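You operate a simulated robot arm through the tools that you are given. There is no shell and no other tool. Be economical: measure what you need, move in short steps, check, and stop when the job is done.

You run a simulated two-armed robot. Do the job below in one go: nothing can be reset, and whatever is moved stays where it is left.

## Task
Seal bag B-43 at the heat printed on it.
Fine: lay it on the sealer bed, slide its mouth to the stop and leave it there. Switch the sealer off after sealing.
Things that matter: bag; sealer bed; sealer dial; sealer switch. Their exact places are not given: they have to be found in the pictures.

It is judged by the outcome, as a careful person would: the job done as asked, and still so three seconds after it is handed in. It fails if anything else is knocked over, pushed out of place, dropped, spilled or broken. A push-on lid holds only when it is set on centred and level and pressed home; a screw cap is set on level and turned clockwise until tight.

## Robot
Two 7-joint arms with fingered hands on one trunk, on a base that drives. Base frame: it is fixed to the floor where the robot stands at the start and does not move with it; the origin is under the middle of the robot, x ahead of it, y to its left, z up; the surface under the hand at the start is at about z = 800. Lengths are in mm, angles in degrees, forces in N, time in s.
The left shoulder is at the start at [30, 119, 1038], the right one opposite. With the tool pointing down near the work surface each hand reaches from about 260 to 700 mm from the robot's upright axis, wherever it stands, measured 20 degrees to its own side. Places, roughly: sealer bed [500, 900, 800]; sealer dial [600, 1200, 900]; sealer switch [700, 1200, 900]. Payload 4 kg a hand.
The tool frame of a hand sits at the grasp point between the pads (the TCP): z along the fingers, y along the line on which they close. The tips reach 19 mm beyond it. Largest opening 120 mm; the body of the gripper starts 53 mm behind the TCP. The gripper is a hand of 3 fingers: y runs from the thumb to the fingers, the wrist lies at [0, 0, -219] in the tool frame, and closing takes about 1.5 s.
Orientation is that of the tool frame in the base frame, as a unit quaternion [x, y, z, w]. With the fingers straight down and closing along the base's y, the tool's x points along the base's -x, its y along +y and its z along -z.

## Interface
- The arms move only by the tool arm_command. It takes "left_targets", "right_targets" or both (then of equal length, played together; a hand with none holds still); each is one flat list of numbers, 7 for each row, row after row: the shift along the base's x, y, z in mm, then the turn, a rotation vector about the base's x, y, z in degrees, then the closure, from 0 (fully open) to 1 (shut). In form: [dx, dy, dz, ax, ay, az, claw, dx, dy, dz, ax, ay, az, claw, ...]. A call has 1 to 20 rows; each row shifts and turns the commanded pose from where the row before left it. A row lasts 0.2 s, in which the tool goes at most 50 mm and 8.6 degrees; a call with a longer step from one row to the next is refused whole, and so is a gripper value outside its range. A pose out of reach is approached as far as the arm can. The call stops where the force on the tool passes 60 N (or 10 N more than at its start, if that is more) or the arm is blocked; 0.2 s more then pass. The fingers move at their own pace (about 72 mm/s each) and stop on an object; they squeeze with about 30 N. The grip force told is the motor's: it shows also when the fingers shut on nothing. Time passes only in rows, and 0.2 s behind the last, so rows that do not move let the fingers close. The reply holds the time, the measured pose of the TCP, the force on the tool along the base axes, the opening and the grip force, in the units named above and with some noise, with the torque about the TCP (base axes, N m) and any sound that the robot's microphone picked up.
- Cameras (640 x 400 px; columns grow to the right, rows downward): "scene" is now at [45.8, 34.1, 1579.9]; the picture's right is [0.49, -0.87, -0.00], its down [-0.70, -0.39, -0.59] and it looks along [0.52, 0.29, -0.81] (base axes); focal length 287 px, centre (320, 200). "left" rides on the left gripper at [-66, -4, -79] in its tool frame; the picture's right is [0.05, -1.00, 0.00], its down [0.76, 0.04, -0.64] and it looks along [0.64, 0.03, 0.77] (tool axes); focal length 251 px, centre (320, 200). "right" rides on the right gripper at [66, -4, -79] in its tool frame; the picture's right is [0.05, 1.00, 0.00], its down [-0.76, 0.04, -0.64] and it looks along [-0.64, 0.04, 0.77] (tool axes); focal length 251 px, centre (320, 200).
- get_image(camera): a new picture of that camera. No time passes.
- slide_trunk(by): slides the trunk up (or, below 0, down) by that many mm; the arms and the scene camera ride with it, the base frame stays. It gives what a move gives, with no picture.
- steer(legs): drives the robot by 1 to 6 legs, each [ahead, turn to the left] in mm and degrees, along the robot's own axes; the way and the turn of a leg run together, so that a leg with both is an arc; at most 1500 mm and 180 degrees a leg. The arms and the cameras ride along, it lands a little off, and it stops where it bumps. It gives what a move gives.
- hand_shape(shape, hand): the hand has 3 fingers and takes this shape, open, in about a second: jaw (thumb against the fingers, like two jaws); tri (thumb and two fingers); tip (a fingertip pinch); poke (one finger out to press); point (the index stretched); flat (the hand flat); cup (the hand cupped); fist (a fist). The gripper value then closes the fingers along that shape, each until it touches; the sizes above hold for jaw. It gives what a move gives, with no picture.
- turn_head(pan, tilt): turns the head with the scene camera to pan (to the left, within 120 degrees either way) and tilt (down, from -29 to 69), counted from straight ahead of the robot. It gives what a move gives.
- probe_pixels(camera, pixels): for up to 12 pixels [column, row] of the newest picture of that camera ("zoom" is the newest enlarged one), the place [x, y, z] in the base frame of the surface seen there, good to about 3 mm. No time passes.
- inspect(camera, box): a new picture of the part [left, top, right, bottom] of that camera's present view, enlarged. No time passes.
- finish_job(): hands the job in; it is judged then, once.

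Go step by step. Measure first, check grasps and placings, and put right what went wrong. The budget is 80 turns and 58 pictures, counting those below and the enlarged ones. Unless the task says otherwise, let go and move clear before handing in, and close with one line.

The tools are called after ">>>" by a JSON object that holds its "name" and its "arguments". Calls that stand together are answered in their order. arm_command: Moves the arms, as the interface text tells. Its arguments: {"type":"object","properties":{"left_targets":{"type":"array"},"right_targets":{"type":"array"}},"required":[]} The other tools are called the same way: slide_trunk (by) slides the trunk up or down; hand_shape (shape, hand) gives the hand a shape; steer (legs) drives the base; turn_head (pan, tilt) turns the head that bears the scene camera; get_image (camera) takes a picture; probe_pixels (camera, pixels) gives the place of the surface under pixels of a picture; inspect (camera, box) takes an enlarged picture of a part of a camera's view; finish_job () hands the job in.

At the start:

```text
clock: 0.0
left_position: [270.4, 361.6, 1292.0]
left_orientation: [0.008, 1.0, -0.001, 0.0]
left_contact_force: [-0.2, 0.2, -0.1]
left_torque: [0.01, 0.0, 0.02]
left_finger_gap: 120.0
left_gripper_force: 0.1
left_shape: jaw
right_position: [377.7, 39.6, 1262.2]
right_orientation: [0.008, 1.0, 0.0, 0.0]
right_contact_force: [-0.3, 0.4, -0.2]
right_torque: [0.03, 0.0, -0.02]
right_finger_gap: 119.7
right_gripper_force: 0.1
right_shape: jaw
trunk travel left (down, up): [-250.0, 290.0]
robot x, y, heading: [3.6, -1.2, -0.1]
head pan, tilt: [29.2, 53.7]
```

scene: 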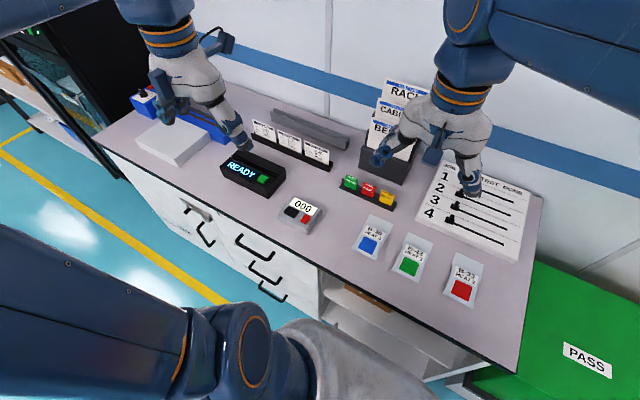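
right: 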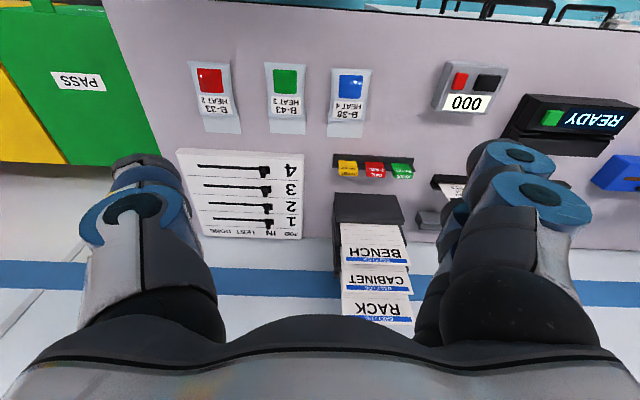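
left: 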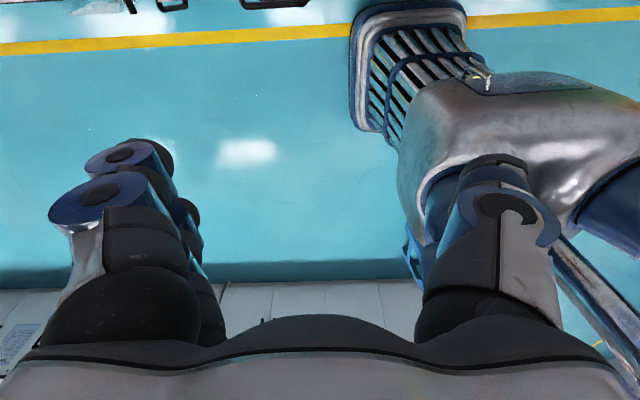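

The three bags lie at about (368,238), (411,262) and (463,280), and the sealer seems to be at the left end of the bench, around (175,120). I'll enlarge the bags and the sealer to read them.

>>> {"name": "inspect", "arguments": {"camera": "right", "box": [170, 50, 390, 190]}}

>>> {"name": "inspect", "arguments": {"camera": "scene", "box": [90, 70, 330, 220]}}

>>> {"name": "probe_pixels", "arguments": {"camera": "scene", "pixels": [[411, 262], [368, 238], [463, 280], [175, 140], [150, 100], [210, 125], [416, 238], [402, 282], [250, 175], [100, 135], [510, 365], [140, 135]]}}

```text
2.86 times, centred on (280, 120) of right
```

zoom: 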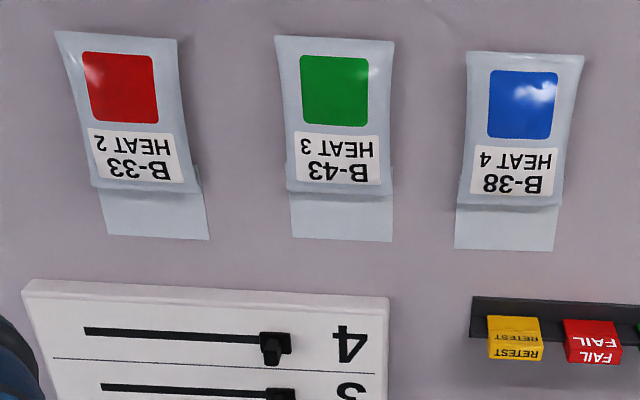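

```text
2.67 times, centred on (210, 145) of scene
```

zoom: 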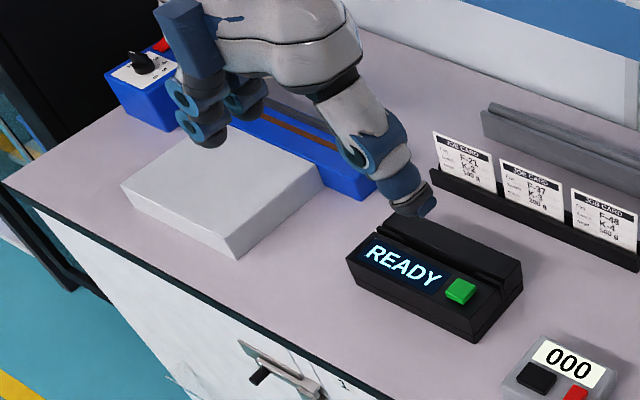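

```text
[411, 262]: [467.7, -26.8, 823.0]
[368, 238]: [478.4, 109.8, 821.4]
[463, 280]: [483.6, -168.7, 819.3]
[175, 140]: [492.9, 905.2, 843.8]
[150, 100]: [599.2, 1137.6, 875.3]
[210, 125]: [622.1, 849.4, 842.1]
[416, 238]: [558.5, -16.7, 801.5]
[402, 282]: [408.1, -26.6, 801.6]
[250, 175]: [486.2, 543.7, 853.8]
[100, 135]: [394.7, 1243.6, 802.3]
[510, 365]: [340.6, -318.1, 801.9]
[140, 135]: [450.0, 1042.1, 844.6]
```

B-43 is the green bag at about [468,-27] and is marked HEAT 3. Its flat mouth points to +x. I'll measure its outline in the right-hand picture.

>>> {"name": "probe_pixels", "arguments": {"camera": "right", "pixels": [[268, 65], [305, 66], [272, 114], [301, 115], [274, 132], [304, 132], [287, 66], [286, 90], [286, 114], [270, 90], [304, 90], [286, 125]]}}

>>> {"name": "inspect", "arguments": {"camera": "scene", "box": [340, 190, 500, 310]}}

```text
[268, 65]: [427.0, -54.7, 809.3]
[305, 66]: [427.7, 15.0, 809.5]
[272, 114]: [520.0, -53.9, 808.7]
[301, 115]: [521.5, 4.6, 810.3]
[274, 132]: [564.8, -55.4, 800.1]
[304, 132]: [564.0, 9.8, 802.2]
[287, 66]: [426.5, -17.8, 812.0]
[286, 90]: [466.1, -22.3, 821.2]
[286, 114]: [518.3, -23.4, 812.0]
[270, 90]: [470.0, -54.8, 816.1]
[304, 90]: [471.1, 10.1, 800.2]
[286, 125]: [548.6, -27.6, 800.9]
```

```text
3.33 times, centred on (420, 250) of scene
```

zoom: 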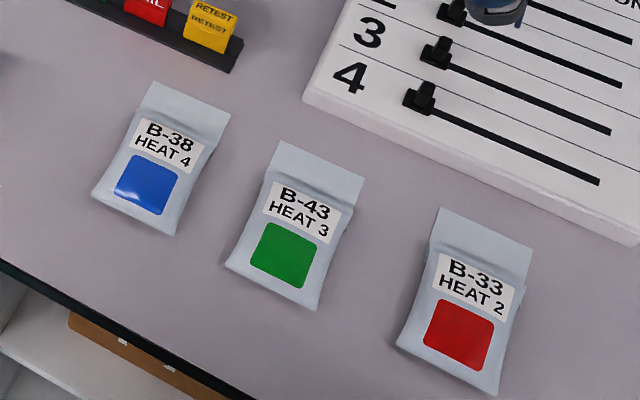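

The bag spans x 422–568 and y -57 to 12, with the pouch about 22 high. I'll lower the right hand to just above the pouch, closing along y.

>>> {"name": "arm_command", "arguments": {"right_targets": [9.7, -6.1, -36, 0, 0, 0, 0, 9.7, -6.1, -36, 0, 0, 0, 0, 9.7, -6.1, -36, 0, 0, 0, 0, 9.7, -6.1, -36, 0, 0, 0, 0, 9.7, -6.1, -36, 0, 0, 0, 0, 9.7, -6.1, -36, 0, 0, 0, 0, 9.7, -6.1, -36, 0, 0, 0, 0, 9.7, -6.1, -36, 0, 0, 0, 0, 9.7, -6.1, -36, 0, 0, 0, 0, 9.7, -6.1, -36, 0, 0, 0, 0]}}

>>> {"name": "get_image", "arguments": {"camera": "right"}}

```text
clock: 2.2
left_position: [270.5, 361.9, 1291.9]
left_orientation: [0.007, 1.0, 0.001, -0.001]
left_contact_force: [0.5, -0.2, -0.1]
left_torque: [-0.01, -0.01, -0.01]
left_finger_gap: 120.3
left_gripper_force: 0.0
left_shape: jaw
right_position: [475.7, -21.2, 901.4]
right_orientation: [0.007, 1.0, 0.0, 0.0]
right_contact_force: [-0.2, -0.4, -0.4]
right_torque: [0.0, 0.01, 0.0]
right_finger_gap: 119.7
right_gripper_force: 0.1
right_shape: jaw
trunk travel left (down, up): [-250.0, 290.0]
robot x, y, heading: [0.4, 0.3, 0.1]
head pan, tilt: [29.2, 53.7]
```

```text
51 pictures are left
```

right: 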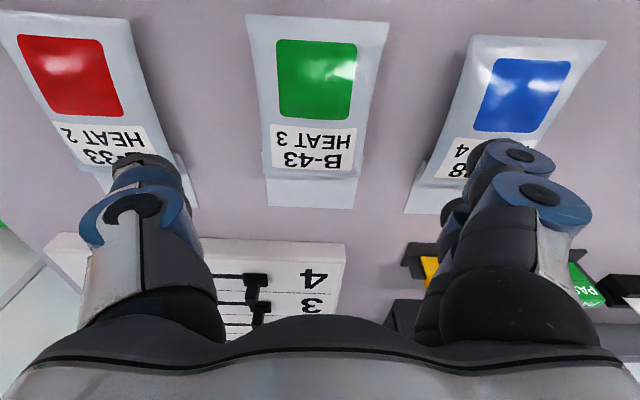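

The bag is between the fingers, with a neighbour on either side. I'll narrow the opening to about 90, go down to z≈822 and close.

>>> {"name": "arm_command", "arguments": {"right_targets": [0, 0, 0, 0, 0, 0, 0.22, 0, -1, -20, 0, 0, 0, 0.22, 0, -1, -20, 0, 0, 0, 0.22, 0, 0, -20, 0, 0, 0, 0.22, 0, 0, -18, 0, 0, 0, 0.22, 0, 0, 0, 0, 0, 0, 0.22]}}

>>> {"name": "get_image", "arguments": {"camera": "right"}}

```text
clock: 3.6
left_position: [270.5, 362.3, 1292.5]
left_orientation: [0.008, 1.0, 0.0, 0.001]
left_contact_force: [0.1, -0.1, 0.9]
left_torque: [0.01, -0.03, -0.02]
left_finger_gap: 120.0
left_gripper_force: 0.1
left_shape: jaw
right_position: [474.0, -24.3, 824.7]
right_orientation: [0.009, 1.0, -0.001, 0.0]
right_contact_force: [-0.8, -0.4, -0.3]
right_torque: [0.02, -0.01, 0.0]
right_finger_gap: 93.9
right_gripper_force: 0.1
right_shape: jaw
trunk travel left (down, up): [-250.0, 290.0]
robot x, y, heading: [2.5, -1.1, 0.1]
head pan, tilt: [29.2, 53.7]
```

```text
50 pictures are left
```

right: 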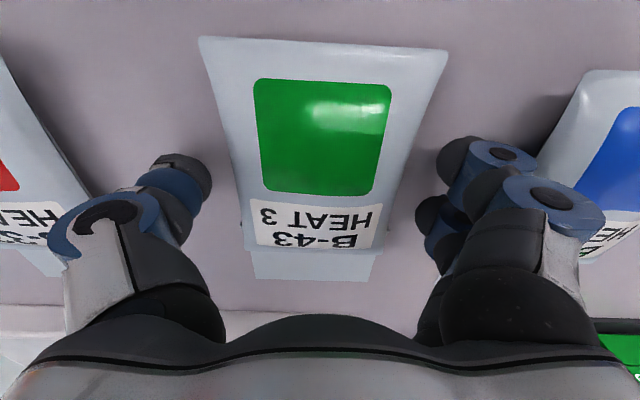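

The hand is clear of both neighbours and centred on the bag. I'll go 3 mm lower and close.

>>> {"name": "arm_command", "arguments": {"right_targets": [0, 0, -3, 0, 0, 0, 0.4, 0, 0, 0, 0, 0, 0, 0.6, 0, 0, 0, 0, 0, 0, 0.8, 0, 0, 0, 0, 0, 0, 0.8, 0, 0, 0, 0, 0, 0, 0.8, 0, 0, 0, 0, 0, 0, 0.8]}}

>>> {"name": "get_image", "arguments": {"camera": "right"}}

```text
clock: 5.0
left_position: [270.0, 362.1, 1292.9]
left_orientation: [0.008, 1.0, 0.0, -0.001]
left_contact_force: [-0.5, -0.4, -0.1]
left_torque: [-0.01, 0.0, 0.0]
left_finger_gap: 120.0
left_gripper_force: 0.1
left_shape: jaw
right_position: [475.3, -24.5, 821.5]
right_orientation: [0.008, 1.0, 0.0, 0.0]
right_contact_force: [-0.3, -0.9, 3.8]
right_torque: [-0.08, 0.01, -0.01]
right_finger_gap: 73.2
right_gripper_force: 30.3
right_shape: jaw
trunk travel left (down, up): [-250.0, 290.0]
robot x, y, heading: [-0.0, -0.1, 0.0]
head pan, tilt: [29.2, 53.7]
```

```text
49 pictures are left
```

right: 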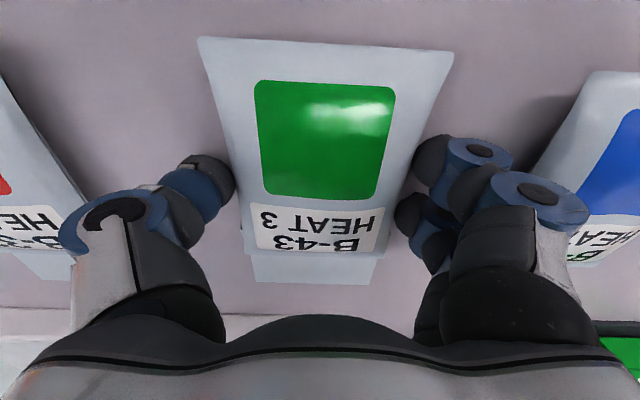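

The grip reads 30 N at a gap of 73, so the bag is held. I'll lift it and check.

>>> {"name": "arm_command", "arguments": {"right_targets": [0, 0, 15, 0, 0, 0, 0.8, 0, 0, 30, 0, 0, 0, 0.8, 0, 0, 40, 0, 0, 0, 0.8, 0, 0, 40, 0, 0, 0, 0.8, -10, 0, 40, 0, 0, 0, 0.8, -20, 0, 40, 0, 0, 0, 0.8, -20, 0, 40, 0, 0, 0, 0.8, -20, 0, 40, 0, 0, 0, 0.8, -20, 0, 40, 0, 0, 0, 0.8, -20, 0, 30, 0, 0, 0, 0.8, 0, 0, 0, 0, 0, 0, 0.8]}}

>>> {"name": "get_image", "arguments": {"camera": "right"}}

```text
clock: 7.4
left_position: [270.1, 362.6, 1293.3]
left_orientation: [0.008, 1.0, -0.001, -0.001]
left_contact_force: [0.4, -0.2, -0.3]
left_torque: [-0.02, 0.02, 0.03]
left_finger_gap: 119.8
left_gripper_force: 0.0
left_shape: jaw
right_position: [366.0, -22.5, 1177.2]
right_orientation: [0.007, 1.0, 0.001, 0.0]
right_contact_force: [-0.6, 0.8, -0.2]
right_torque: [-0.01, 0.03, 0.0]
right_finger_gap: 73.1
right_gripper_force: 30.0
right_shape: jaw
trunk travel left (down, up): [-250.0, 290.0]
robot x, y, heading: [-1.3, -2.1, 0.0]
head pan, tilt: [29.2, 53.7]
```

```text
48 pictures are left
```

right: 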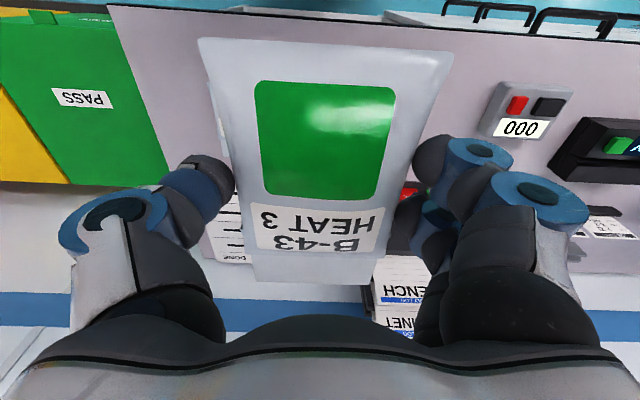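

The bag is held firmly. Before driving I'll turn the head left to see the way and the sealer end of the bench.

>>> {"name": "turn_head", "arguments": {"pan": 75, "tilt": 35}}

>>> {"name": "get_image", "arguments": {"camera": "scene"}}

```text
clock: 8.5
left_position: [269.5, 363.5, 1293.4]
left_orientation: [0.008, 1.0, 0.0, 0.0]
left_contact_force: [0.5, 0.4, -0.6]
left_torque: [0.02, 0.01, -0.01]
left_finger_gap: 119.9
left_gripper_force: 0.2
left_shape: jaw
right_position: [366.3, -22.1, 1176.9]
right_orientation: [0.008, 1.0, 0.0, 0.001]
right_contact_force: [-0.7, -0.8, -0.8]
right_torque: [-0.01, 0.0, -0.02]
right_finger_gap: 72.7
right_gripper_force: 30.2
right_shape: jaw
trunk travel left (down, up): [-250.0, 290.0]
robot x, y, heading: [3.2, -2.3, 0.2]
head pan, tilt: [75.0, 35.0]
```

```text
47 pictures are left
```

scene: 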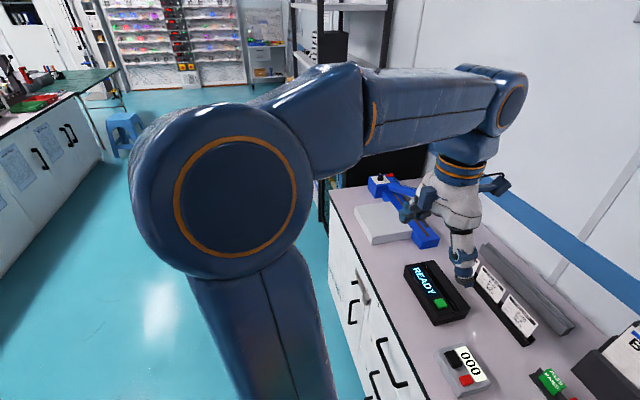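

The floor to the left is clear. A rack stands past the end of the bench, so I'll measure where it and the bench edge are.

>>> {"name": "probe_pixels", "arguments": {"camera": "scene", "pixels": [[321, 215], [318, 40], [400, 20], [368, 165], [331, 210], [345, 300], [385, 186], [391, 177], [362, 8], [420, 170]]}}

```text
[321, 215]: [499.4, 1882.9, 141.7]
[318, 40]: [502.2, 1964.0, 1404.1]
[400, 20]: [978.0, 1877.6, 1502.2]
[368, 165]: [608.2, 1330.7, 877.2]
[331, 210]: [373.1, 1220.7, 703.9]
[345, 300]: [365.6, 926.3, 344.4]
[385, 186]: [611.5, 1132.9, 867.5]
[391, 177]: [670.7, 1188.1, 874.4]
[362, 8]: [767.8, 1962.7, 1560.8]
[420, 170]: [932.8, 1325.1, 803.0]
```

The bench front is at x≈365, with nothing in the way before it. I'll turn left, drive about 1000 mm along the bench and turn back to face it.

>>> {"name": "steer", "arguments": {"legs": [[0, 90], [1000, 0], [0, -90]]}}

>>> {"name": "turn_head", "arguments": {"pan": 0, "tilt": 50}}

>>> {"name": "get_image", "arguments": {"camera": "scene"}}

>>> {"name": "get_image", "arguments": {"camera": "right"}}

```text
clock: 19.2
left_position: [-103.6, 1433.0, 1292.1]
left_orientation: [-0.459, 0.888, 0.001, -0.001]
left_contact_force: [-0.2, -0.5, 0.6]
left_torque: [0.03, 0.0, -0.01]
left_finger_gap: 119.8
left_gripper_force: 0.0
left_shape: jaw
right_position: [267.2, 1292.6, 1176.6]
right_orientation: [-0.459, 0.888, 0.002, 0.0]
right_contact_force: [-0.1, -1.2, 0.5]
right_torque: [0.06, -0.01, 0.02]
right_finger_gap: 72.9
right_gripper_force: 29.6
right_shape: jaw
trunk travel left (down, up): [-250.0, 290.0]
robot x, y, heading: [21.9, 1018.9, 57.8]
head pan, tilt: [75.0, 35.0]
stopped in leg 3: the robot was blocked; the commanded pose is now the measured one
```

```text
clock: 20.7
left_position: [-104.4, 1431.3, 1293.5]
left_orientation: [-0.46, 0.888, 0.0, 0.0]
left_contact_force: [-0.2, -0.6, 0.7]
left_torque: [-0.03, -0.01, -0.04]
left_finger_gap: 119.9
left_gripper_force: 0.1
left_shape: jaw
right_position: [267.0, 1293.1, 1176.9]
right_orientation: [-0.459, 0.888, 0.001, 0.0]
right_contact_force: [1.0, -0.2, -0.6]
right_torque: [0.02, -0.03, 0.01]
right_finger_gap: 73.0
right_gripper_force: 30.0
right_shape: jaw
trunk travel left (down, up): [-250.0, 290.0]
robot x, y, heading: [23.3, 1017.6, 57.8]
head pan, tilt: [0.0, 50.0]
```

```text
46 pictures are left
```

scene: 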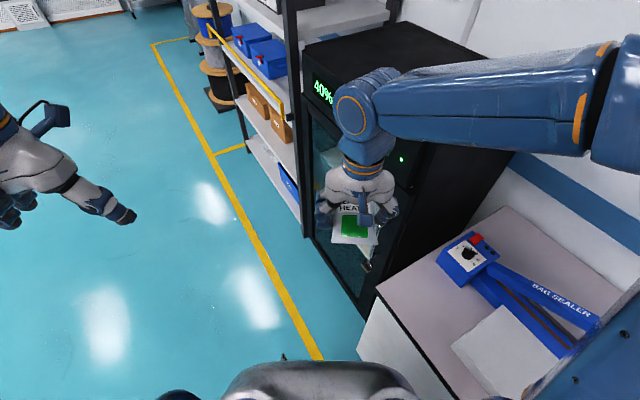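

```text
45 pictures are left
```

right: 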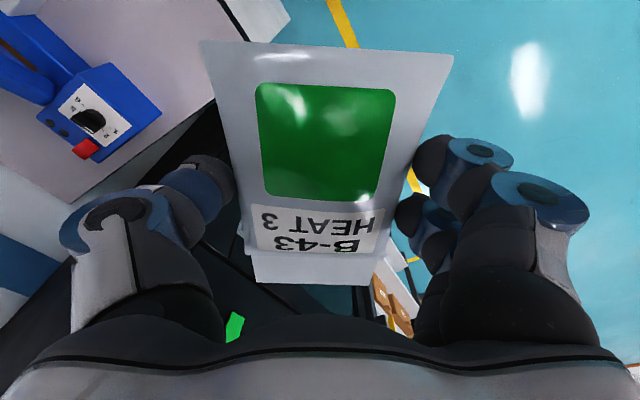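

The turn stopped at heading 58 because the right arm met the tall black cabinet past the bench end. I'll measure how tall it is and where it stands.

>>> {"name": "probe_pixels", "arguments": {"camera": "scene", "pixels": [[305, 55], [410, 25], [505, 80], [360, 310], [470, 150], [315, 130], [375, 70], [500, 200], [465, 350], [462, 250]]}}

>>> {"name": "inspect", "arguments": {"camera": "scene", "box": [290, 30, 450, 290]}}

```text
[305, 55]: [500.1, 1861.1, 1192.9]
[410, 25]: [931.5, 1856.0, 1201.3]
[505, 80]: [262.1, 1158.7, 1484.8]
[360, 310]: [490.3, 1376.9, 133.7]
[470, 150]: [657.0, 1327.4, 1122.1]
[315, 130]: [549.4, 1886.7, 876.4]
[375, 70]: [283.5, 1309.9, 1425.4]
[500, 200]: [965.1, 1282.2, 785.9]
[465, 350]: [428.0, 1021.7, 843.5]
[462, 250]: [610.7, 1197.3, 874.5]
```

```text
1.54 times, centred on (370, 160) of scene
```

zoom: 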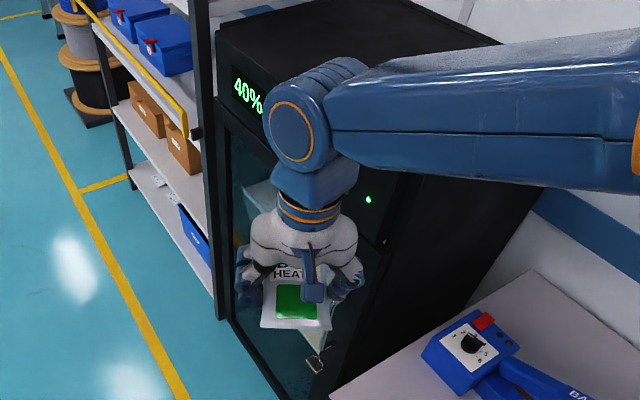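

The cabinet (x≥490, y≥1330, top z≈1200) is nowhere near the hand, so the base probably caught on the bench front or a drawer handle. I'll move away from the bench, turn to face it there, then come forward.

>>> {"name": "steer", "arguments": {"legs": [[0, 52], [200, 0], [0, -50], [-200, 0], [0, -60]]}}

>>> {"name": "get_image", "arguments": {"camera": "scene"}}

```text
clock: 23.6
left_position: [-384.9, 1165.6, 1292.5]
left_orientation: [0.797, -0.604, 0.002, -0.001]
left_contact_force: [0.0, 0.4, 0.3]
left_torque: [0.02, 0.01, 0.04]
left_finger_gap: 119.9
left_gripper_force: 0.1
left_shape: jaw
right_position: [-43.2, 1365.6, 1177.1]
right_orientation: [0.797, -0.603, 0.002, -0.002]
right_contact_force: [-0.3, -0.6, -0.3]
right_torque: [0.04, -0.07, 0.0]
right_finger_gap: 72.7
right_gripper_force: 30.0
right_shape: jaw
trunk travel left (down, up): [-250.0, 290.0]
robot x, y, heading: [59.8, 1015.5, 106.2]
head pan, tilt: [0.0, 50.0]
stopped in leg 1: the robot was blocked; the commanded pose is now the measured one
```

```text
43 pictures are left
```

scene: 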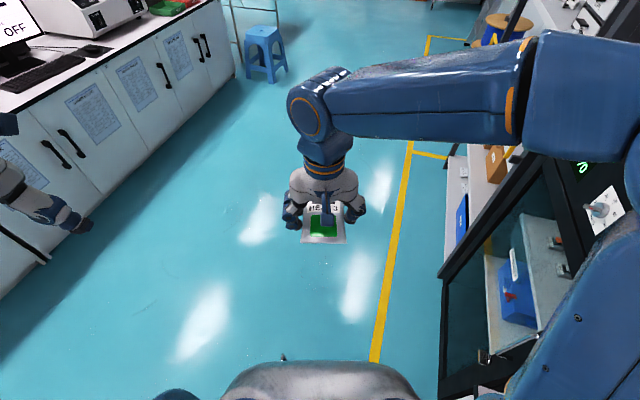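

The robot is blocked again at heading 106, now at x=60, close to the bench. Driving straight ahead at this heading takes me away from the bench, so I'll do that first.

>>> {"name": "steer", "arguments": {"legs": [[250, 0], [0, 20], [150, 0]]}}

```text
clock: 27.5
left_position: [-565.5, 1375.2, 1293.5]
left_orientation: [0.89, -0.457, 0.001, 0.001]
left_contact_force: [-0.9, -0.2, 0.5]
left_torque: [-0.03, -0.02, 0.0]
left_finger_gap: 119.9
left_gripper_force: 0.1
left_shape: jaw
right_position: [-313.8, 1681.1, 1176.9]
right_orientation: [0.89, -0.457, 0.001, 0.0]
right_contact_force: [-0.7, 0.9, -1.0]
right_torque: [-0.04, 0.02, -0.01]
right_finger_gap: 73.0
right_gripper_force: 30.9
right_shape: jaw
trunk travel left (down, up): [-250.0, 290.0]
robot x, y, heading: [-98.5, 1384.9, 126.3]
head pan, tilt: [0.0, 50.0]
```

I'm clear now at (-98, 1385) with heading 126. I'll turn to heading 65, back away from the bench, then face it.

>>> {"name": "steer", "arguments": {"legs": [[0, -61], [-370, 0], [0, -65]]}}

>>> {"name": "get_image", "arguments": {"camera": "scene"}}

```text
clock: 30.2
left_position: [-369.9, 1759.7, 1292.5]
left_orientation: [-0.576, 0.817, 0.001, -0.002]
left_contact_force: [0.9, 0.2, 0.2]
left_torque: [0.04, 0.03, -0.05]
left_finger_gap: 120.0
left_gripper_force: 0.0
left_shape: jaw
right_position: [23.4, 1726.6, 1175.7]
right_orientation: [-0.577, 0.817, 0.002, -0.001]
right_contact_force: [0.8, -0.2, -0.3]
right_torque: [0.03, 0.04, 0.0]
right_finger_gap: 72.7
right_gripper_force: 30.0
right_shape: jaw
trunk travel left (down, up): [-250.0, 290.0]
robot x, y, heading: [-147.7, 1394.0, 71.5]
head pan, tilt: [0.0, 50.0]
stopped in leg 1: the robot was blocked; the commanded pose is now the measured one
```

```text
42 pictures are left
```

scene: 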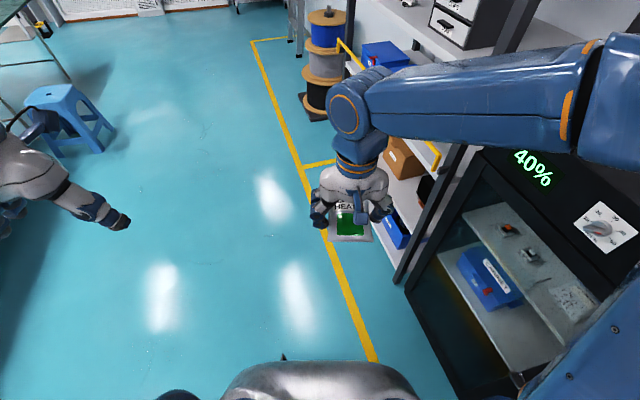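

It was blocked again at heading 71. I suspect the right elbow, which shows at (620,350), so I'll measure where the arm and the cabinet are.

>>> {"name": "probe_pixels", "arguments": {"camera": "scene", "pixels": [[620, 350], [635, 80], [570, 395], [610, 230], [460, 300], [400, 270], [560, 130], [320, 375], [630, 320], [500, 150], [220, 390], [100, 90]]}}

>>> {"name": "turn_head", "arguments": {"pan": -85, "tilt": 60}}

>>> {"name": "get_image", "arguments": {"camera": "scene"}}

```text
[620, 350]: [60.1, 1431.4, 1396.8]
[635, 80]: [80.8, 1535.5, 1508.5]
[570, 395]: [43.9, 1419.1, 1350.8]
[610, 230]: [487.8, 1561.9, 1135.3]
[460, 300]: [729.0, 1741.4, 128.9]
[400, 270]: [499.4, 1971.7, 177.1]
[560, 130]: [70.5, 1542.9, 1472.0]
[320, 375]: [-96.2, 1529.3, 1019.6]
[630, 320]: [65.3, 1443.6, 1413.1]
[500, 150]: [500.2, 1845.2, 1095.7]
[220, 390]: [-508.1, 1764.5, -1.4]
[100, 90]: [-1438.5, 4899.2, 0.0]
```

```text
clock: 31.8
left_position: [-375.6, 1760.6, 1292.1]
left_orientation: [-0.577, 0.817, -0.002, -0.001]
left_contact_force: [0.0, -0.2, 0.2]
left_torque: [0.0, 0.02, 0.01]
left_finger_gap: 119.8
left_gripper_force: 0.2
left_shape: jaw
right_position: [20.1, 1727.8, 1178.0]
right_orientation: [-0.578, 0.816, 0.001, -0.001]
right_contact_force: [0.3, 0.0, -0.1]
right_torque: [-0.04, -0.01, -0.01]
right_finger_gap: 72.9
right_gripper_force: 30.2
right_shape: jaw
trunk travel left (down, up): [-250.0, 290.0]
robot x, y, heading: [-148.2, 1394.5, 71.4]
head pan, tilt: [-85.0, 60.0]
```

```text
41 pictures are left
```

scene: 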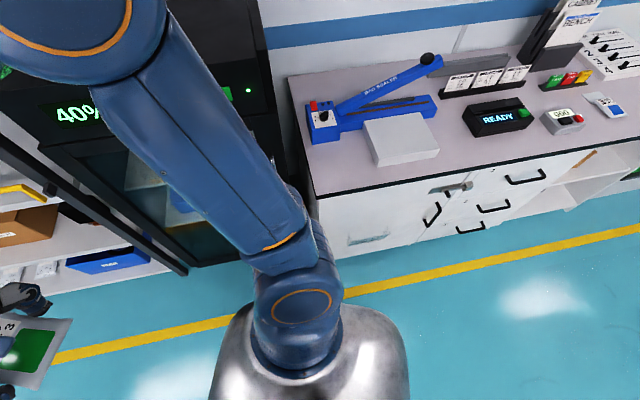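

On this side nothing touches: the bench and the cabinet are both well away. I'll look to the other side and behind.

>>> {"name": "turn_head", "arguments": {"pan": 110, "tilt": 50}}

>>> {"name": "get_image", "arguments": {"camera": "scene"}}

>>> {"name": "probe_pixels", "arguments": {"camera": "scene", "pixels": [[320, 100], [320, 200], [100, 100], [100, 200], [500, 100], [500, 200], [320, 300], [600, 300], [50, 300], [200, 350]]}}

```text
clock: 34.6
left_position: [-374.4, 1760.6, 1291.9]
left_orientation: [-0.578, 0.816, 0.0, 0.0]
left_contact_force: [0.4, -0.1, -0.1]
left_torque: [0.03, 0.02, 0.02]
left_finger_gap: 119.9
left_gripper_force: 0.1
left_shape: jaw
right_position: [19.0, 1728.7, 1177.0]
right_orientation: [-0.579, 0.816, 0.0, -0.001]
right_contact_force: [-0.4, -0.7, -0.9]
right_torque: [0.0, 0.0, 0.01]
right_finger_gap: 73.0
right_gripper_force: 29.6
right_shape: jaw
trunk travel left (down, up): [-250.0, 290.0]
robot x, y, heading: [-144.4, 1399.5, 71.7]
head pan, tilt: [110.0, 50.0]
```

```text
40 pictures are left
```

scene: 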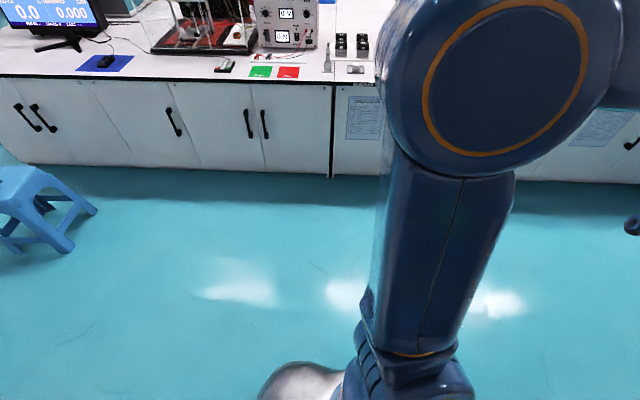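

```text
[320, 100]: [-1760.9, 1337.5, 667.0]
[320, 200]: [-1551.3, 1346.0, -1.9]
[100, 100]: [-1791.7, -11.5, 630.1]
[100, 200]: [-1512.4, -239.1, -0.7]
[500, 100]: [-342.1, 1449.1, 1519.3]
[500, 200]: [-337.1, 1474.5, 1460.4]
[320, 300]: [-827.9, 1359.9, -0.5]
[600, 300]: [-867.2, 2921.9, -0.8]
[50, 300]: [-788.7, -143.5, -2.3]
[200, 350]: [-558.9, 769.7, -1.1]
```

Nothing is near on this side either; the opposite bench is at x≈-1550. I'll try backing up and then turning in smaller pieces.

>>> {"name": "steer", "arguments": {"legs": [[-350, 0], [0, -35], [0, -36]]}}

```text
clock: 40.0
left_position: [-15.7, 1435.4, 1293.8]
left_orientation: [-0.051, 0.999, 0.001, -0.001]
left_contact_force: [0.9, 0.0, -0.2]
left_torque: [0.02, 0.0, 0.03]
left_finger_gap: 119.9
left_gripper_force: 0.2
left_shape: jaw
right_position: [122.5, 1065.8, 1175.6]
right_orientation: [-0.053, 0.999, 0.002, 0.0]
right_contact_force: [0.4, -1.1, -0.5]
right_torque: [0.04, -0.02, 0.03]
right_finger_gap: 72.9
right_gripper_force: 30.1
right_shape: jaw
trunk travel left (down, up): [-250.0, 290.0]
robot x, y, heading: [-260.5, 1126.6, 5.8]
head pan, tilt: [110.0, 50.0]
stopped in leg 3: the robot was blocked; the commanded pose is now the measured one
```

I'm now at (-260, 1127) facing about 6°. I'll nudge forward and to the right, then square up.

>>> {"name": "steer", "arguments": {"legs": [[0, -25], [240, 0], [0, 19]]}}

>>> {"name": "turn_head", "arguments": {"pan": 0, "tilt": 55}}

>>> {"name": "get_image", "arguments": {"camera": "scene"}}

```text
clock: 44.1
left_position: [240.2, 1336.3, 1291.9]
left_orientation: [0.0, 1.0, -0.001, -0.001]
left_contact_force: [-0.3, 0.0, 0.0]
left_torque: [0.03, 0.01, 0.01]
left_finger_gap: 119.8
left_gripper_force: 0.0
left_shape: jaw
right_position: [340.8, 954.1, 1177.5]
right_orientation: [-0.003, 1.0, 0.001, 0.0]
right_contact_force: [0.7, 0.6, -0.8]
right_torque: [0.0, 0.01, 0.02]
right_finger_gap: 72.7
right_gripper_force: 29.4
right_shape: jaw
trunk travel left (down, up): [-250.0, 290.0]
robot x, y, heading: [-32.5, 1043.6, 0.4]
head pan, tilt: [110.0, 50.0]
```

```text
clock: 45.9
left_position: [237.8, 1336.1, 1292.9]
left_orientation: [-0.001, 1.0, 0.0, -0.002]
left_contact_force: [0.3, 0.2, -0.6]
left_torque: [-0.02, -0.01, 0.0]
left_finger_gap: 119.8
left_gripper_force: 0.0
left_shape: jaw
right_position: [339.4, 953.5, 1176.8]
right_orientation: [-0.004, 1.0, 0.002, 0.0]
right_contact_force: [-0.2, -0.1, -0.7]
right_torque: [-0.01, 0.01, -0.02]
right_finger_gap: 73.0
right_gripper_force: 30.0
right_shape: jaw
trunk travel left (down, up): [-250.0, 290.0]
robot x, y, heading: [-31.7, 1043.0, -0.2]
head pan, tilt: [0.0, 55.0]
```

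```text
39 pictures are left
```

scene: 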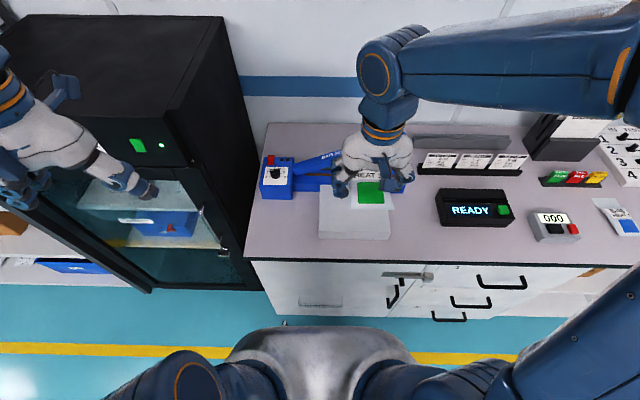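

I'm square to the bench at (-32, 1043). I'll creep 70 mm closer and take a detailed look at the sealer.

>>> {"name": "steer", "arguments": {"legs": [[70, 0]]}}

>>> {"name": "arm_command", "arguments": {"right_targets": [-10, -40, 10, 0, 0, 0, 0.8, 0, -40, 10, 0, 0, 0, 0.8, 0, -40, 10, 0, 0, 0, 0.8, 0, -40, 0, 0, 0, 0, 0.8, 0, -40, 0, 0, 0, 0, 0.8]}}

>>> {"name": "inspect", "arguments": {"camera": "scene", "box": [230, 110, 470, 260]}}

```text
clock: 47.0
left_position: [311.7, 1335.7, 1290.8]
left_orientation: [-0.001, 1.0, 0.0, -0.002]
left_contact_force: [0.2, 0.8, 0.8]
left_torque: [0.01, 0.02, -0.02]
left_finger_gap: 119.9
left_gripper_force: 0.0
left_shape: jaw
right_position: [412.6, 954.2, 1176.2]
right_orientation: [-0.004, 1.0, 0.003, -0.001]
right_contact_force: [-0.1, 0.5, 0.0]
right_torque: [0.04, 0.04, -0.02]
right_finger_gap: 72.8
right_gripper_force: 30.6
right_shape: jaw
trunk travel left (down, up): [-250.0, 290.0]
robot x, y, heading: [39.0, 1040.6, 0.1]
head pan, tilt: [0.0, 55.0]
```

```text
clock: 48.1
left_position: [307.9, 1335.4, 1293.8]
left_orientation: [-0.001, 1.0, 0.0, -0.002]
left_contact_force: [-0.3, 0.2, -0.4]
left_torque: [0.02, -0.02, -0.05]
left_finger_gap: 119.9
left_gripper_force: 0.0
left_shape: jaw
right_position: [397.1, 753.6, 1204.8]
right_orientation: [-0.003, 1.0, 0.003, 0.0]
right_contact_force: [0.1, -0.5, -0.6]
right_torque: [0.02, 0.0, 0.04]
right_finger_gap: 73.0
right_gripper_force: 30.7
right_shape: jaw
trunk travel left (down, up): [-250.0, 290.0]
robot x, y, heading: [39.5, 1043.1, 0.0]
head pan, tilt: [0.0, 55.0]
```

```text
2.67 times, centred on (350, 185) of scene
```

zoom: 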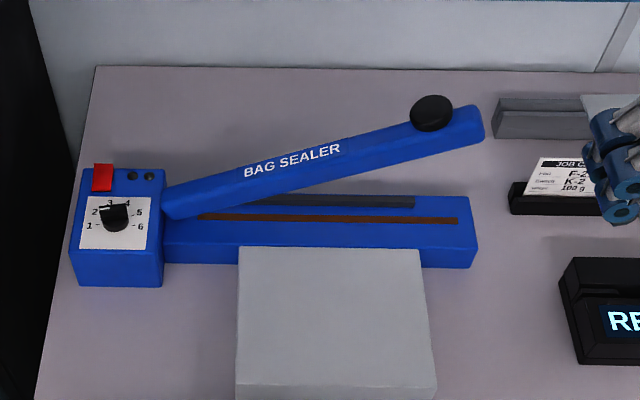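

Now the sealer is plain: red switch at (103,177), dial at (115,215), hinged arm with a knob at (431,113), brown heating strip, and a dark stop bar behind it. I'll measure these.

>>> {"name": "probe_pixels", "arguments": {"camera": "zoom", "pixels": [[103, 172], [103, 186], [115, 215], [90, 240], [150, 200], [431, 105], [475, 120], [330, 200], [330, 218], [330, 250], [260, 260], [415, 260]]}}

>>> {"name": "inspect", "arguments": {"camera": "scene", "box": [250, 160, 310, 220]}}

```text
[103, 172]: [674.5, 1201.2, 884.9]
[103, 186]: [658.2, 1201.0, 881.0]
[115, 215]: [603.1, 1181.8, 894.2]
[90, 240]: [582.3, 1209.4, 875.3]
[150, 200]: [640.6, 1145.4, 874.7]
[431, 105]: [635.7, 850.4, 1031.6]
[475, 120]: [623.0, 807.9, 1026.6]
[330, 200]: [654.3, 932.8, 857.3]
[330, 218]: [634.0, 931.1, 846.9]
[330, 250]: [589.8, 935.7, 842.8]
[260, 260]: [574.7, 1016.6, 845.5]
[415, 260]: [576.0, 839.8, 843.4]
```

```text
6.67 times, centred on (280, 190) of scene
```

zoom: 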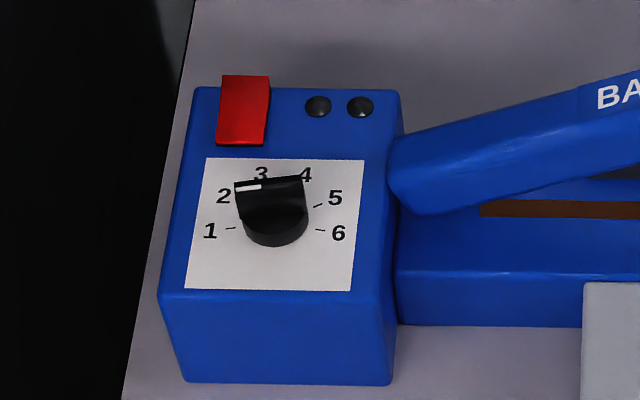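

The dial's white mark is hard to judge from this angle. I'll bring the left hand above the dial and look with its camera.

>>> {"name": "arm_command", "arguments": {"left_targets": [36.5, -19.2, 0, 0, 0, 0, 0.3, 36.5, -19.2, 0, 0, 0, 0, 0.3, 36.5, -19.2, 0, 0, 0, 0, 0.3, 36.5, -19.2, 0, 0, 0, 0, 0.3, 36.5, -19.2, 0, 0, 0, 0, 0.3, 36.5, -19.2, 0, 0, 0, 0, 0.3, 36.5, -19.2, 0, 0, 0, 0, 0.3, 36.5, -19.2, 0, 0, 0, 0, 0.3, 0, 0, -45, 0, 0, 0, 0.3, 0, 0, -45, 0, 0, 0, 0.3, 0, 0, -45, 0, 0, 0, 0.3, 0, 0, -45, 0, 0, 0, 0.3, 0, 0, -45, 0, 0, 0, 0.3, 0, 0, -45, 0, 0, 0, 0.3, 0, 0, 0, 0, 0, 0, 0.3]}}

>>> {"name": "get_image", "arguments": {"camera": "left"}}

```text
clock: 51.4
left_position: [599.7, 1182.8, 1022.4]
left_orientation: [-0.001, 1.0, 0.0, -0.001]
left_contact_force: [-0.8, -0.3, -0.7]
left_torque: [0.0, -0.01, 0.03]
left_finger_gap: 84.1
left_gripper_force: 0.0
left_shape: jaw
right_position: [398.1, 755.4, 1206.4]
right_orientation: [-0.004, 1.0, 0.002, -0.001]
right_contact_force: [-1.1, 0.5, -0.6]
right_torque: [0.02, -0.01, 0.01]
right_finger_gap: 72.9
right_gripper_force: 29.9
right_shape: jaw
trunk travel left (down, up): [-250.0, 290.0]
robot x, y, heading: [38.6, 1045.2, -0.1]
head pan, tilt: [0.0, 55.0]
```

```text
36 pictures are left
```

left: 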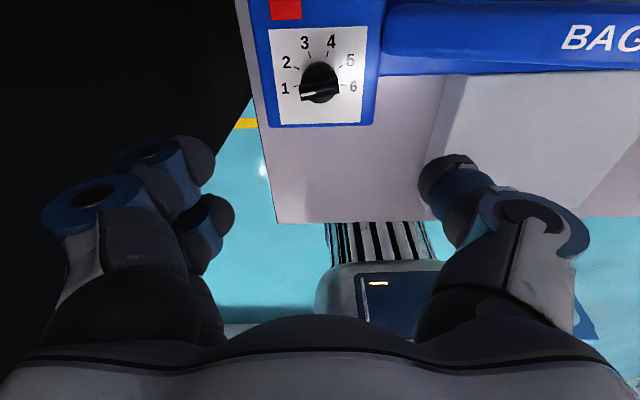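

The dial is visible at (318,80). I'll enlarge it.

>>> {"name": "inspect", "arguments": {"camera": "left", "box": [250, 0, 410, 140]}}

>>> {"name": "probe_pixels", "arguments": {"camera": "zoom", "pixels": [[140, 375], [340, 375], [350, 330], [345, 245], [125, 245], [215, 365], [335, 350], [275, 345], [275, 330], [150, 30], [275, 260]]}}

```text
2.86 times, centred on (330, 70) of left
```

zoom: 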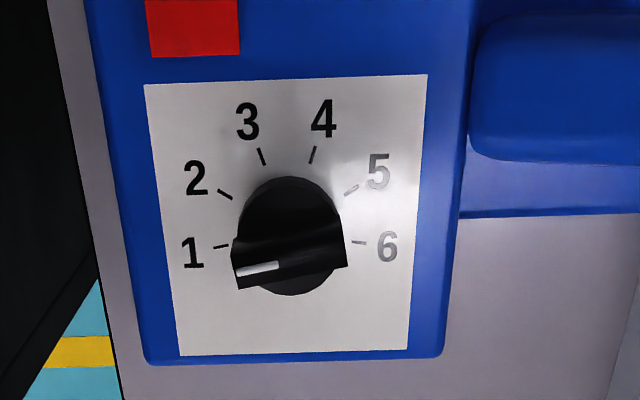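

```text
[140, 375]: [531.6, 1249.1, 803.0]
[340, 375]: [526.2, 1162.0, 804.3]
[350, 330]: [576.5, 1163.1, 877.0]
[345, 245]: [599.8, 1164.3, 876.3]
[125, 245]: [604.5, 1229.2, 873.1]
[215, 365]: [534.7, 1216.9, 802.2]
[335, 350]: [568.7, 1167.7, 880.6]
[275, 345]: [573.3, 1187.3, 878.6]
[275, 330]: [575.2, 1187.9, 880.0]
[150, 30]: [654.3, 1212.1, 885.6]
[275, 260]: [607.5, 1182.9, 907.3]
```

The white mark points at 1, so I must turn it clockwise to 3. I'll measure the tick marks and bar corners to get the knob's centre and angle.

>>> {"name": "probe_pixels", "arguments": {"camera": "zoom", "pixels": [[221, 246], [225, 195], [262, 157], [312, 154], [351, 190], [358, 242], [236, 262], [342, 243], [342, 262], [242, 283], [290, 272], [290, 195]]}}

```text
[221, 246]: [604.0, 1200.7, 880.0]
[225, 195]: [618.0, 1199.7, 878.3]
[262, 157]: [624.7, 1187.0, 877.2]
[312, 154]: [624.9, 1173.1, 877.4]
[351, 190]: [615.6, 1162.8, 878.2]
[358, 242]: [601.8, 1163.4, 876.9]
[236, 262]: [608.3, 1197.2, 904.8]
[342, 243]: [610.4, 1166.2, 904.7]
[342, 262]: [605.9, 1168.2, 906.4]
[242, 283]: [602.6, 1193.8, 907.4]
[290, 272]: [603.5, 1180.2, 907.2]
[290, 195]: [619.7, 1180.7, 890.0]
```

The knob's centre is about (606.5, 1181), its bar top is at z 907 and its base at 890; tick 1 is at about 98° and tick 3 at 20°. I'll turn the left hand about +98° at this height so that it closes across the bar.

>>> {"name": "arm_command", "arguments": {"left_targets": [0, 0, 0, 0, 0, 8.2, 0.4, 0, 0, 0, 0, 0, 8.2, 0.5, 0, 0, 0, 0, 0, 8.2, 0.6, 0, 0, 0, 0, 0, 8.2, 0.6, 0, 0, 0, 0, 0, 8.2, 0.6, 0, 0, 0, 0, 0, 8.2, 0.6, 1, 0, 0, 0, 0, 8.2, 0.6, 1, 0, 0, 0, 0, 8.2, 0.6, 1, 0, 0, 0, 0, 8.2, 0.6, 1, 0, 0, 0, 0, 8.2, 0.6, 1, 0, 0, 0, 0, 8.2, 0.6, 1, -1, 0, 0, 0, 7.8, 0.6, 0, 0, 0, 0, 0, 0, 0.6]}}

>>> {"name": "get_image", "arguments": {"camera": "left"}}

```text
clock: 54.1
left_position: [607.4, 1182.0, 1023.1]
left_orientation: [0.756, -0.655, 0.001, 0.002]
left_contact_force: [0.3, -0.1, -0.8]
left_torque: [0.0, -0.03, -0.06]
left_finger_gap: 48.1
left_gripper_force: 0.0
left_shape: jaw
right_position: [397.5, 755.8, 1205.7]
right_orientation: [-0.004, 1.0, 0.0, 0.001]
right_contact_force: [0.3, 0.5, -1.0]
right_torque: [-0.01, 0.02, 0.0]
right_finger_gap: 73.0
right_gripper_force: 30.1
right_shape: jaw
trunk travel left (down, up): [-250.0, 290.0]
robot x, y, heading: [39.1, 1039.2, 0.2]
head pan, tilt: [0.0, 55.0]
```

```text
34 pictures are left
```

left: 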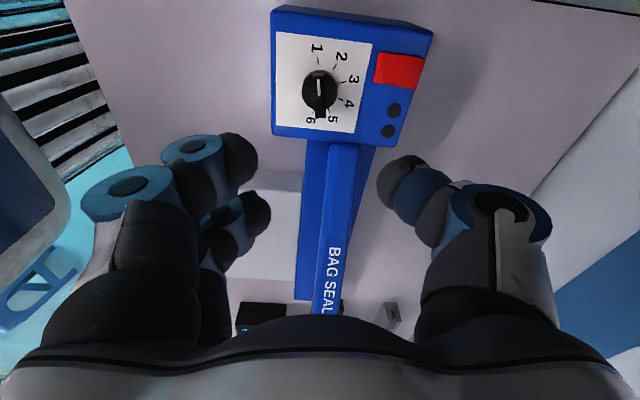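

The hand is aligned with the dial between its fingers. I'll narrow the gap a bit and go down to z≈914.

>>> {"name": "arm_command", "arguments": {"left_targets": [0, 0, -25, 0, 0, 0, 0.68, -1, -1, -25, 0, 0, 0, 0.68, 0, 0, -25, 0, 0, 0, 0.68, 0, 0, -20, 0, 0, 0, 0.68, 0, 0, -14, 0, 0, 0, 0.68, 0, 0, 0, 0, 0, 0, 0.68]}}

>>> {"name": "get_image", "arguments": {"camera": "left"}}

>>> {"name": "inspect", "arguments": {"camera": "scene", "box": [220, 100, 400, 230]}}

```text
clock: 55.5
left_position: [606.0, 1180.8, 912.4]
left_orientation: [0.755, -0.656, 0.001, 0.001]
left_contact_force: [0.6, 0.6, 0.2]
left_torque: [-0.03, 0.0, 0.0]
left_finger_gap: 38.7
left_gripper_force: 0.0
left_shape: jaw
right_position: [397.7, 754.0, 1204.5]
right_orientation: [-0.003, 1.0, 0.002, 0.0]
right_contact_force: [0.2, 0.5, -0.3]
right_torque: [0.0, 0.02, 0.03]
right_finger_gap: 73.0
right_gripper_force: 30.4
right_shape: jaw
trunk travel left (down, up): [-250.0, 290.0]
robot x, y, heading: [40.6, 1040.9, 0.2]
head pan, tilt: [0.0, 55.0]
```

```text
33 pictures are left
```

left: 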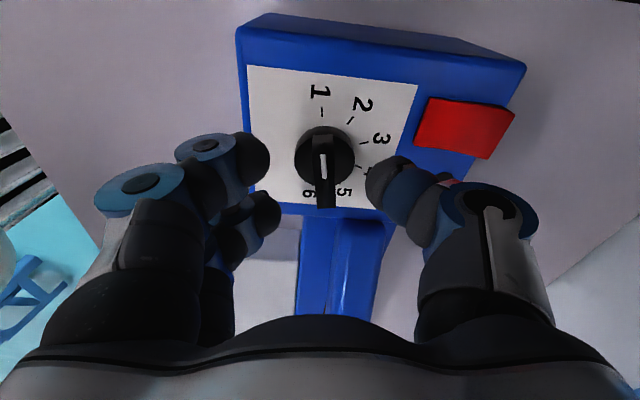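

```text
3.08 times, centred on (310, 165) of scene
```

zoom: 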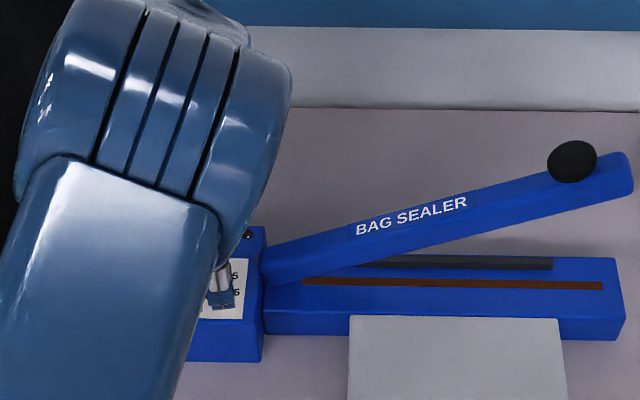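

The bar stands between the fingers, so I'll close on it.

>>> {"name": "arm_command", "arguments": {"left_targets": [0, 0, 0, 0, 0, 0, 0.8, 0, 0, 0, 0, 0, 0, 1.0, 0, 0, 0, 0, 0, 0, 1.0, 0, 0, 0, 0, 0, 0, 1.0, 0, 0, 0, 0, 0, 0, 1.0]}}

>>> {"name": "get_image", "arguments": {"camera": "left"}}

```text
clock: 56.8
left_position: [604.3, 1181.2, 913.7]
left_orientation: [0.756, -0.655, 0.001, 0.001]
left_contact_force: [-2.2, -1.5, -0.4]
left_torque: [-0.04, 0.04, 0.0]
left_finger_gap: 4.4
left_gripper_force: 29.5
left_shape: jaw
right_position: [398.8, 754.0, 1204.6]
right_orientation: [-0.003, 1.0, 0.002, 0.001]
right_contact_force: [-0.7, -0.1, 0.6]
right_torque: [0.0, -0.02, 0.01]
right_finger_gap: 72.8
right_gripper_force: 29.7
right_shape: jaw
trunk travel left (down, up): [-250.0, 290.0]
robot x, y, heading: [39.3, 1039.8, 0.0]
head pan, tilt: [0.0, 55.0]
```

```text
31 pictures are left
```

left: 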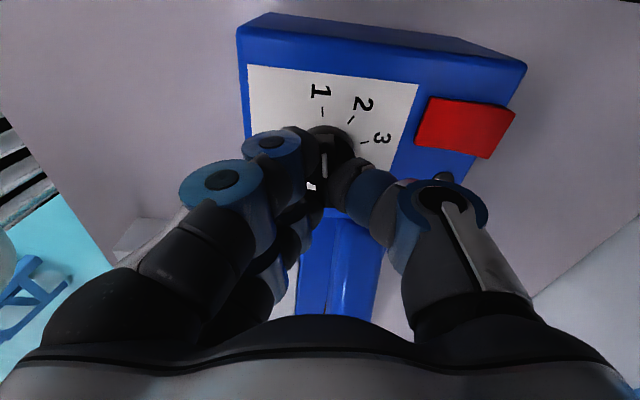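

The bar is gripped with a gap of 4.4 at 30 N. I'll turn it clockwise 40° first and check.

>>> {"name": "arm_command", "arguments": {"left_targets": [0, 0, 0, 0, 0, -8, 1.0, 0, 0, 0, 0, 0, -8, 1.0, 0, 0, 0, 0, 0, -8, 1.0, 0, 0, 0, 0, 0, -8, 1.0, 0, 0, 0, 0, 0, -8, 1.0, 0, 0, 0, 0, 0, 0, 1.0]}}

>>> {"name": "get_image", "arguments": {"camera": "left"}}

```text
clock: 58.1
left_position: [603.6, 1181.9, 914.0]
left_orientation: [-0.486, 0.874, 0.0, -0.001]
left_contact_force: [-7.7, 7.6, 5.3]
left_torque: [0.12, 0.13, 0.03]
left_finger_gap: 4.1
left_gripper_force: 30.0
left_shape: jaw
right_position: [396.4, 756.1, 1206.0]
right_orientation: [-0.004, 1.0, 0.002, 0.001]
right_contact_force: [-0.1, 0.4, -0.3]
right_torque: [-0.02, 0.02, 0.03]
right_finger_gap: 72.8
right_gripper_force: 30.4
right_shape: jaw
trunk travel left (down, up): [-250.0, 290.0]
robot x, y, heading: [39.4, 1037.0, -0.2]
head pan, tilt: [0.0, 55.0]
```

```text
30 pictures are left
```

left: 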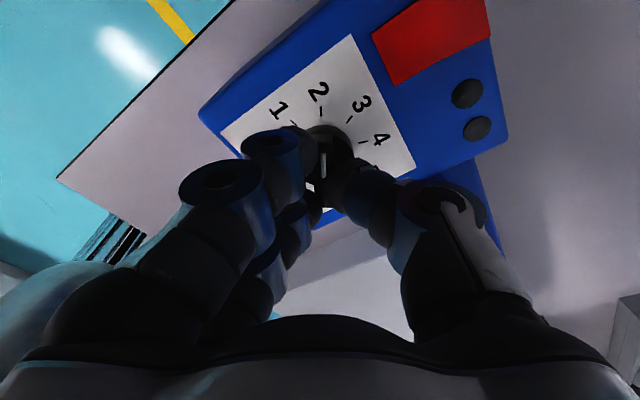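

The pointer has followed to 2. Another 40° should bring it to 3.

>>> {"name": "arm_command", "arguments": {"left_targets": [0, 0, 0, 0, 0, -8, 1.0, 0, 0, 0, 0, 0, -8, 1.0, 0, 0, 0, 0, 0, -8, 1.0, 0, 0, 0, 0, 0, -8, 1.0, 0, 0, 0, 0, 0, -8, 1.0, 0, 0, 0, 0, 0, 0, 1.0]}}

>>> {"name": "get_image", "arguments": {"camera": "left"}}

```text
clock: 59.5
left_position: [605.5, 1182.9, 914.6]
left_orientation: [-0.157, 0.988, -0.001, -0.001]
left_contact_force: [-3.9, 15.9, 3.4]
left_torque: [0.21, 0.07, 0.07]
left_finger_gap: 3.6
left_gripper_force: 29.3
left_shape: jaw
right_position: [395.8, 756.0, 1205.2]
right_orientation: [-0.004, 1.0, 0.001, 0.001]
right_contact_force: [0.4, -0.8, -0.2]
right_torque: [-0.01, -0.01, -0.01]
right_finger_gap: 72.8
right_gripper_force: 29.7
right_shape: jaw
trunk travel left (down, up): [-250.0, 290.0]
robot x, y, heading: [37.4, 1042.6, -0.1]
head pan, tilt: [0.0, 55.0]
```

```text
29 pictures are left
```

left: 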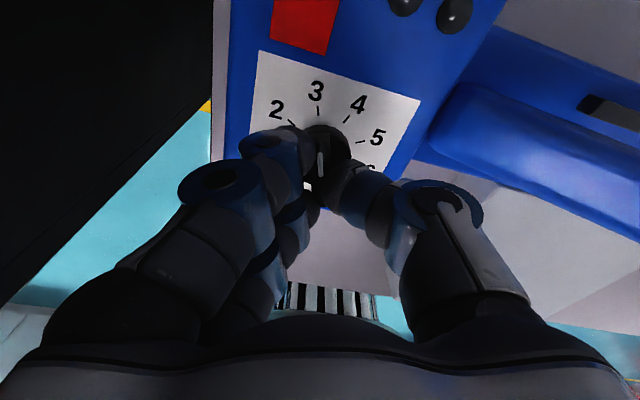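

The pointer lines up with 3. I'll release, rise and check.

>>> {"name": "arm_command", "arguments": {"left_targets": [0, 1, 0, 0, 0, 0, 1.0, 0, 0, 0, 0, 0, 0, 0.68, 0, 0, 0, 0, 0, 0, 0.68, 0, 0, 0, 0, 0, 0, 0.68, 0, 0, 0, 0, 0, 0, 0.68, 0, 0, 20, 0, 0, 0, 0.68, 0, 0, 30, 0, 0, 0, 0.68, 0, 0, 30, 0, 0, 0, 0.68, 0, 0, 30, 0, 0, 0, 0.68]}}

>>> {"name": "inspect", "arguments": {"camera": "left", "box": [220, 0, 420, 150]}}

```text
clock: 61.5
left_position: [606.8, 1182.2, 1024.4]
left_orientation: [-0.157, 0.988, 0.0, -0.002]
left_contact_force: [-0.6, -0.2, 0.2]
left_torque: [0.0, 0.0, -0.01]
left_finger_gap: 38.1
left_gripper_force: 0.1
left_shape: jaw
right_position: [397.9, 755.3, 1205.1]
right_orientation: [-0.003, 1.0, 0.001, 0.0]
right_contact_force: [0.1, -0.4, -0.4]
right_torque: [-0.01, -0.03, -0.03]
right_finger_gap: 73.1
right_gripper_force: 29.9
right_shape: jaw
trunk travel left (down, up): [-250.0, 290.0]
robot x, y, heading: [38.4, 1042.3, -0.2]
head pan, tilt: [0.0, 55.0]
```

```text
2.67 times, centred on (320, 75) of left
```

zoom: 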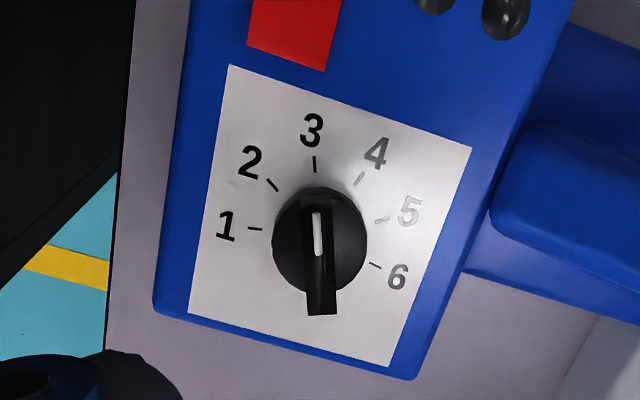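

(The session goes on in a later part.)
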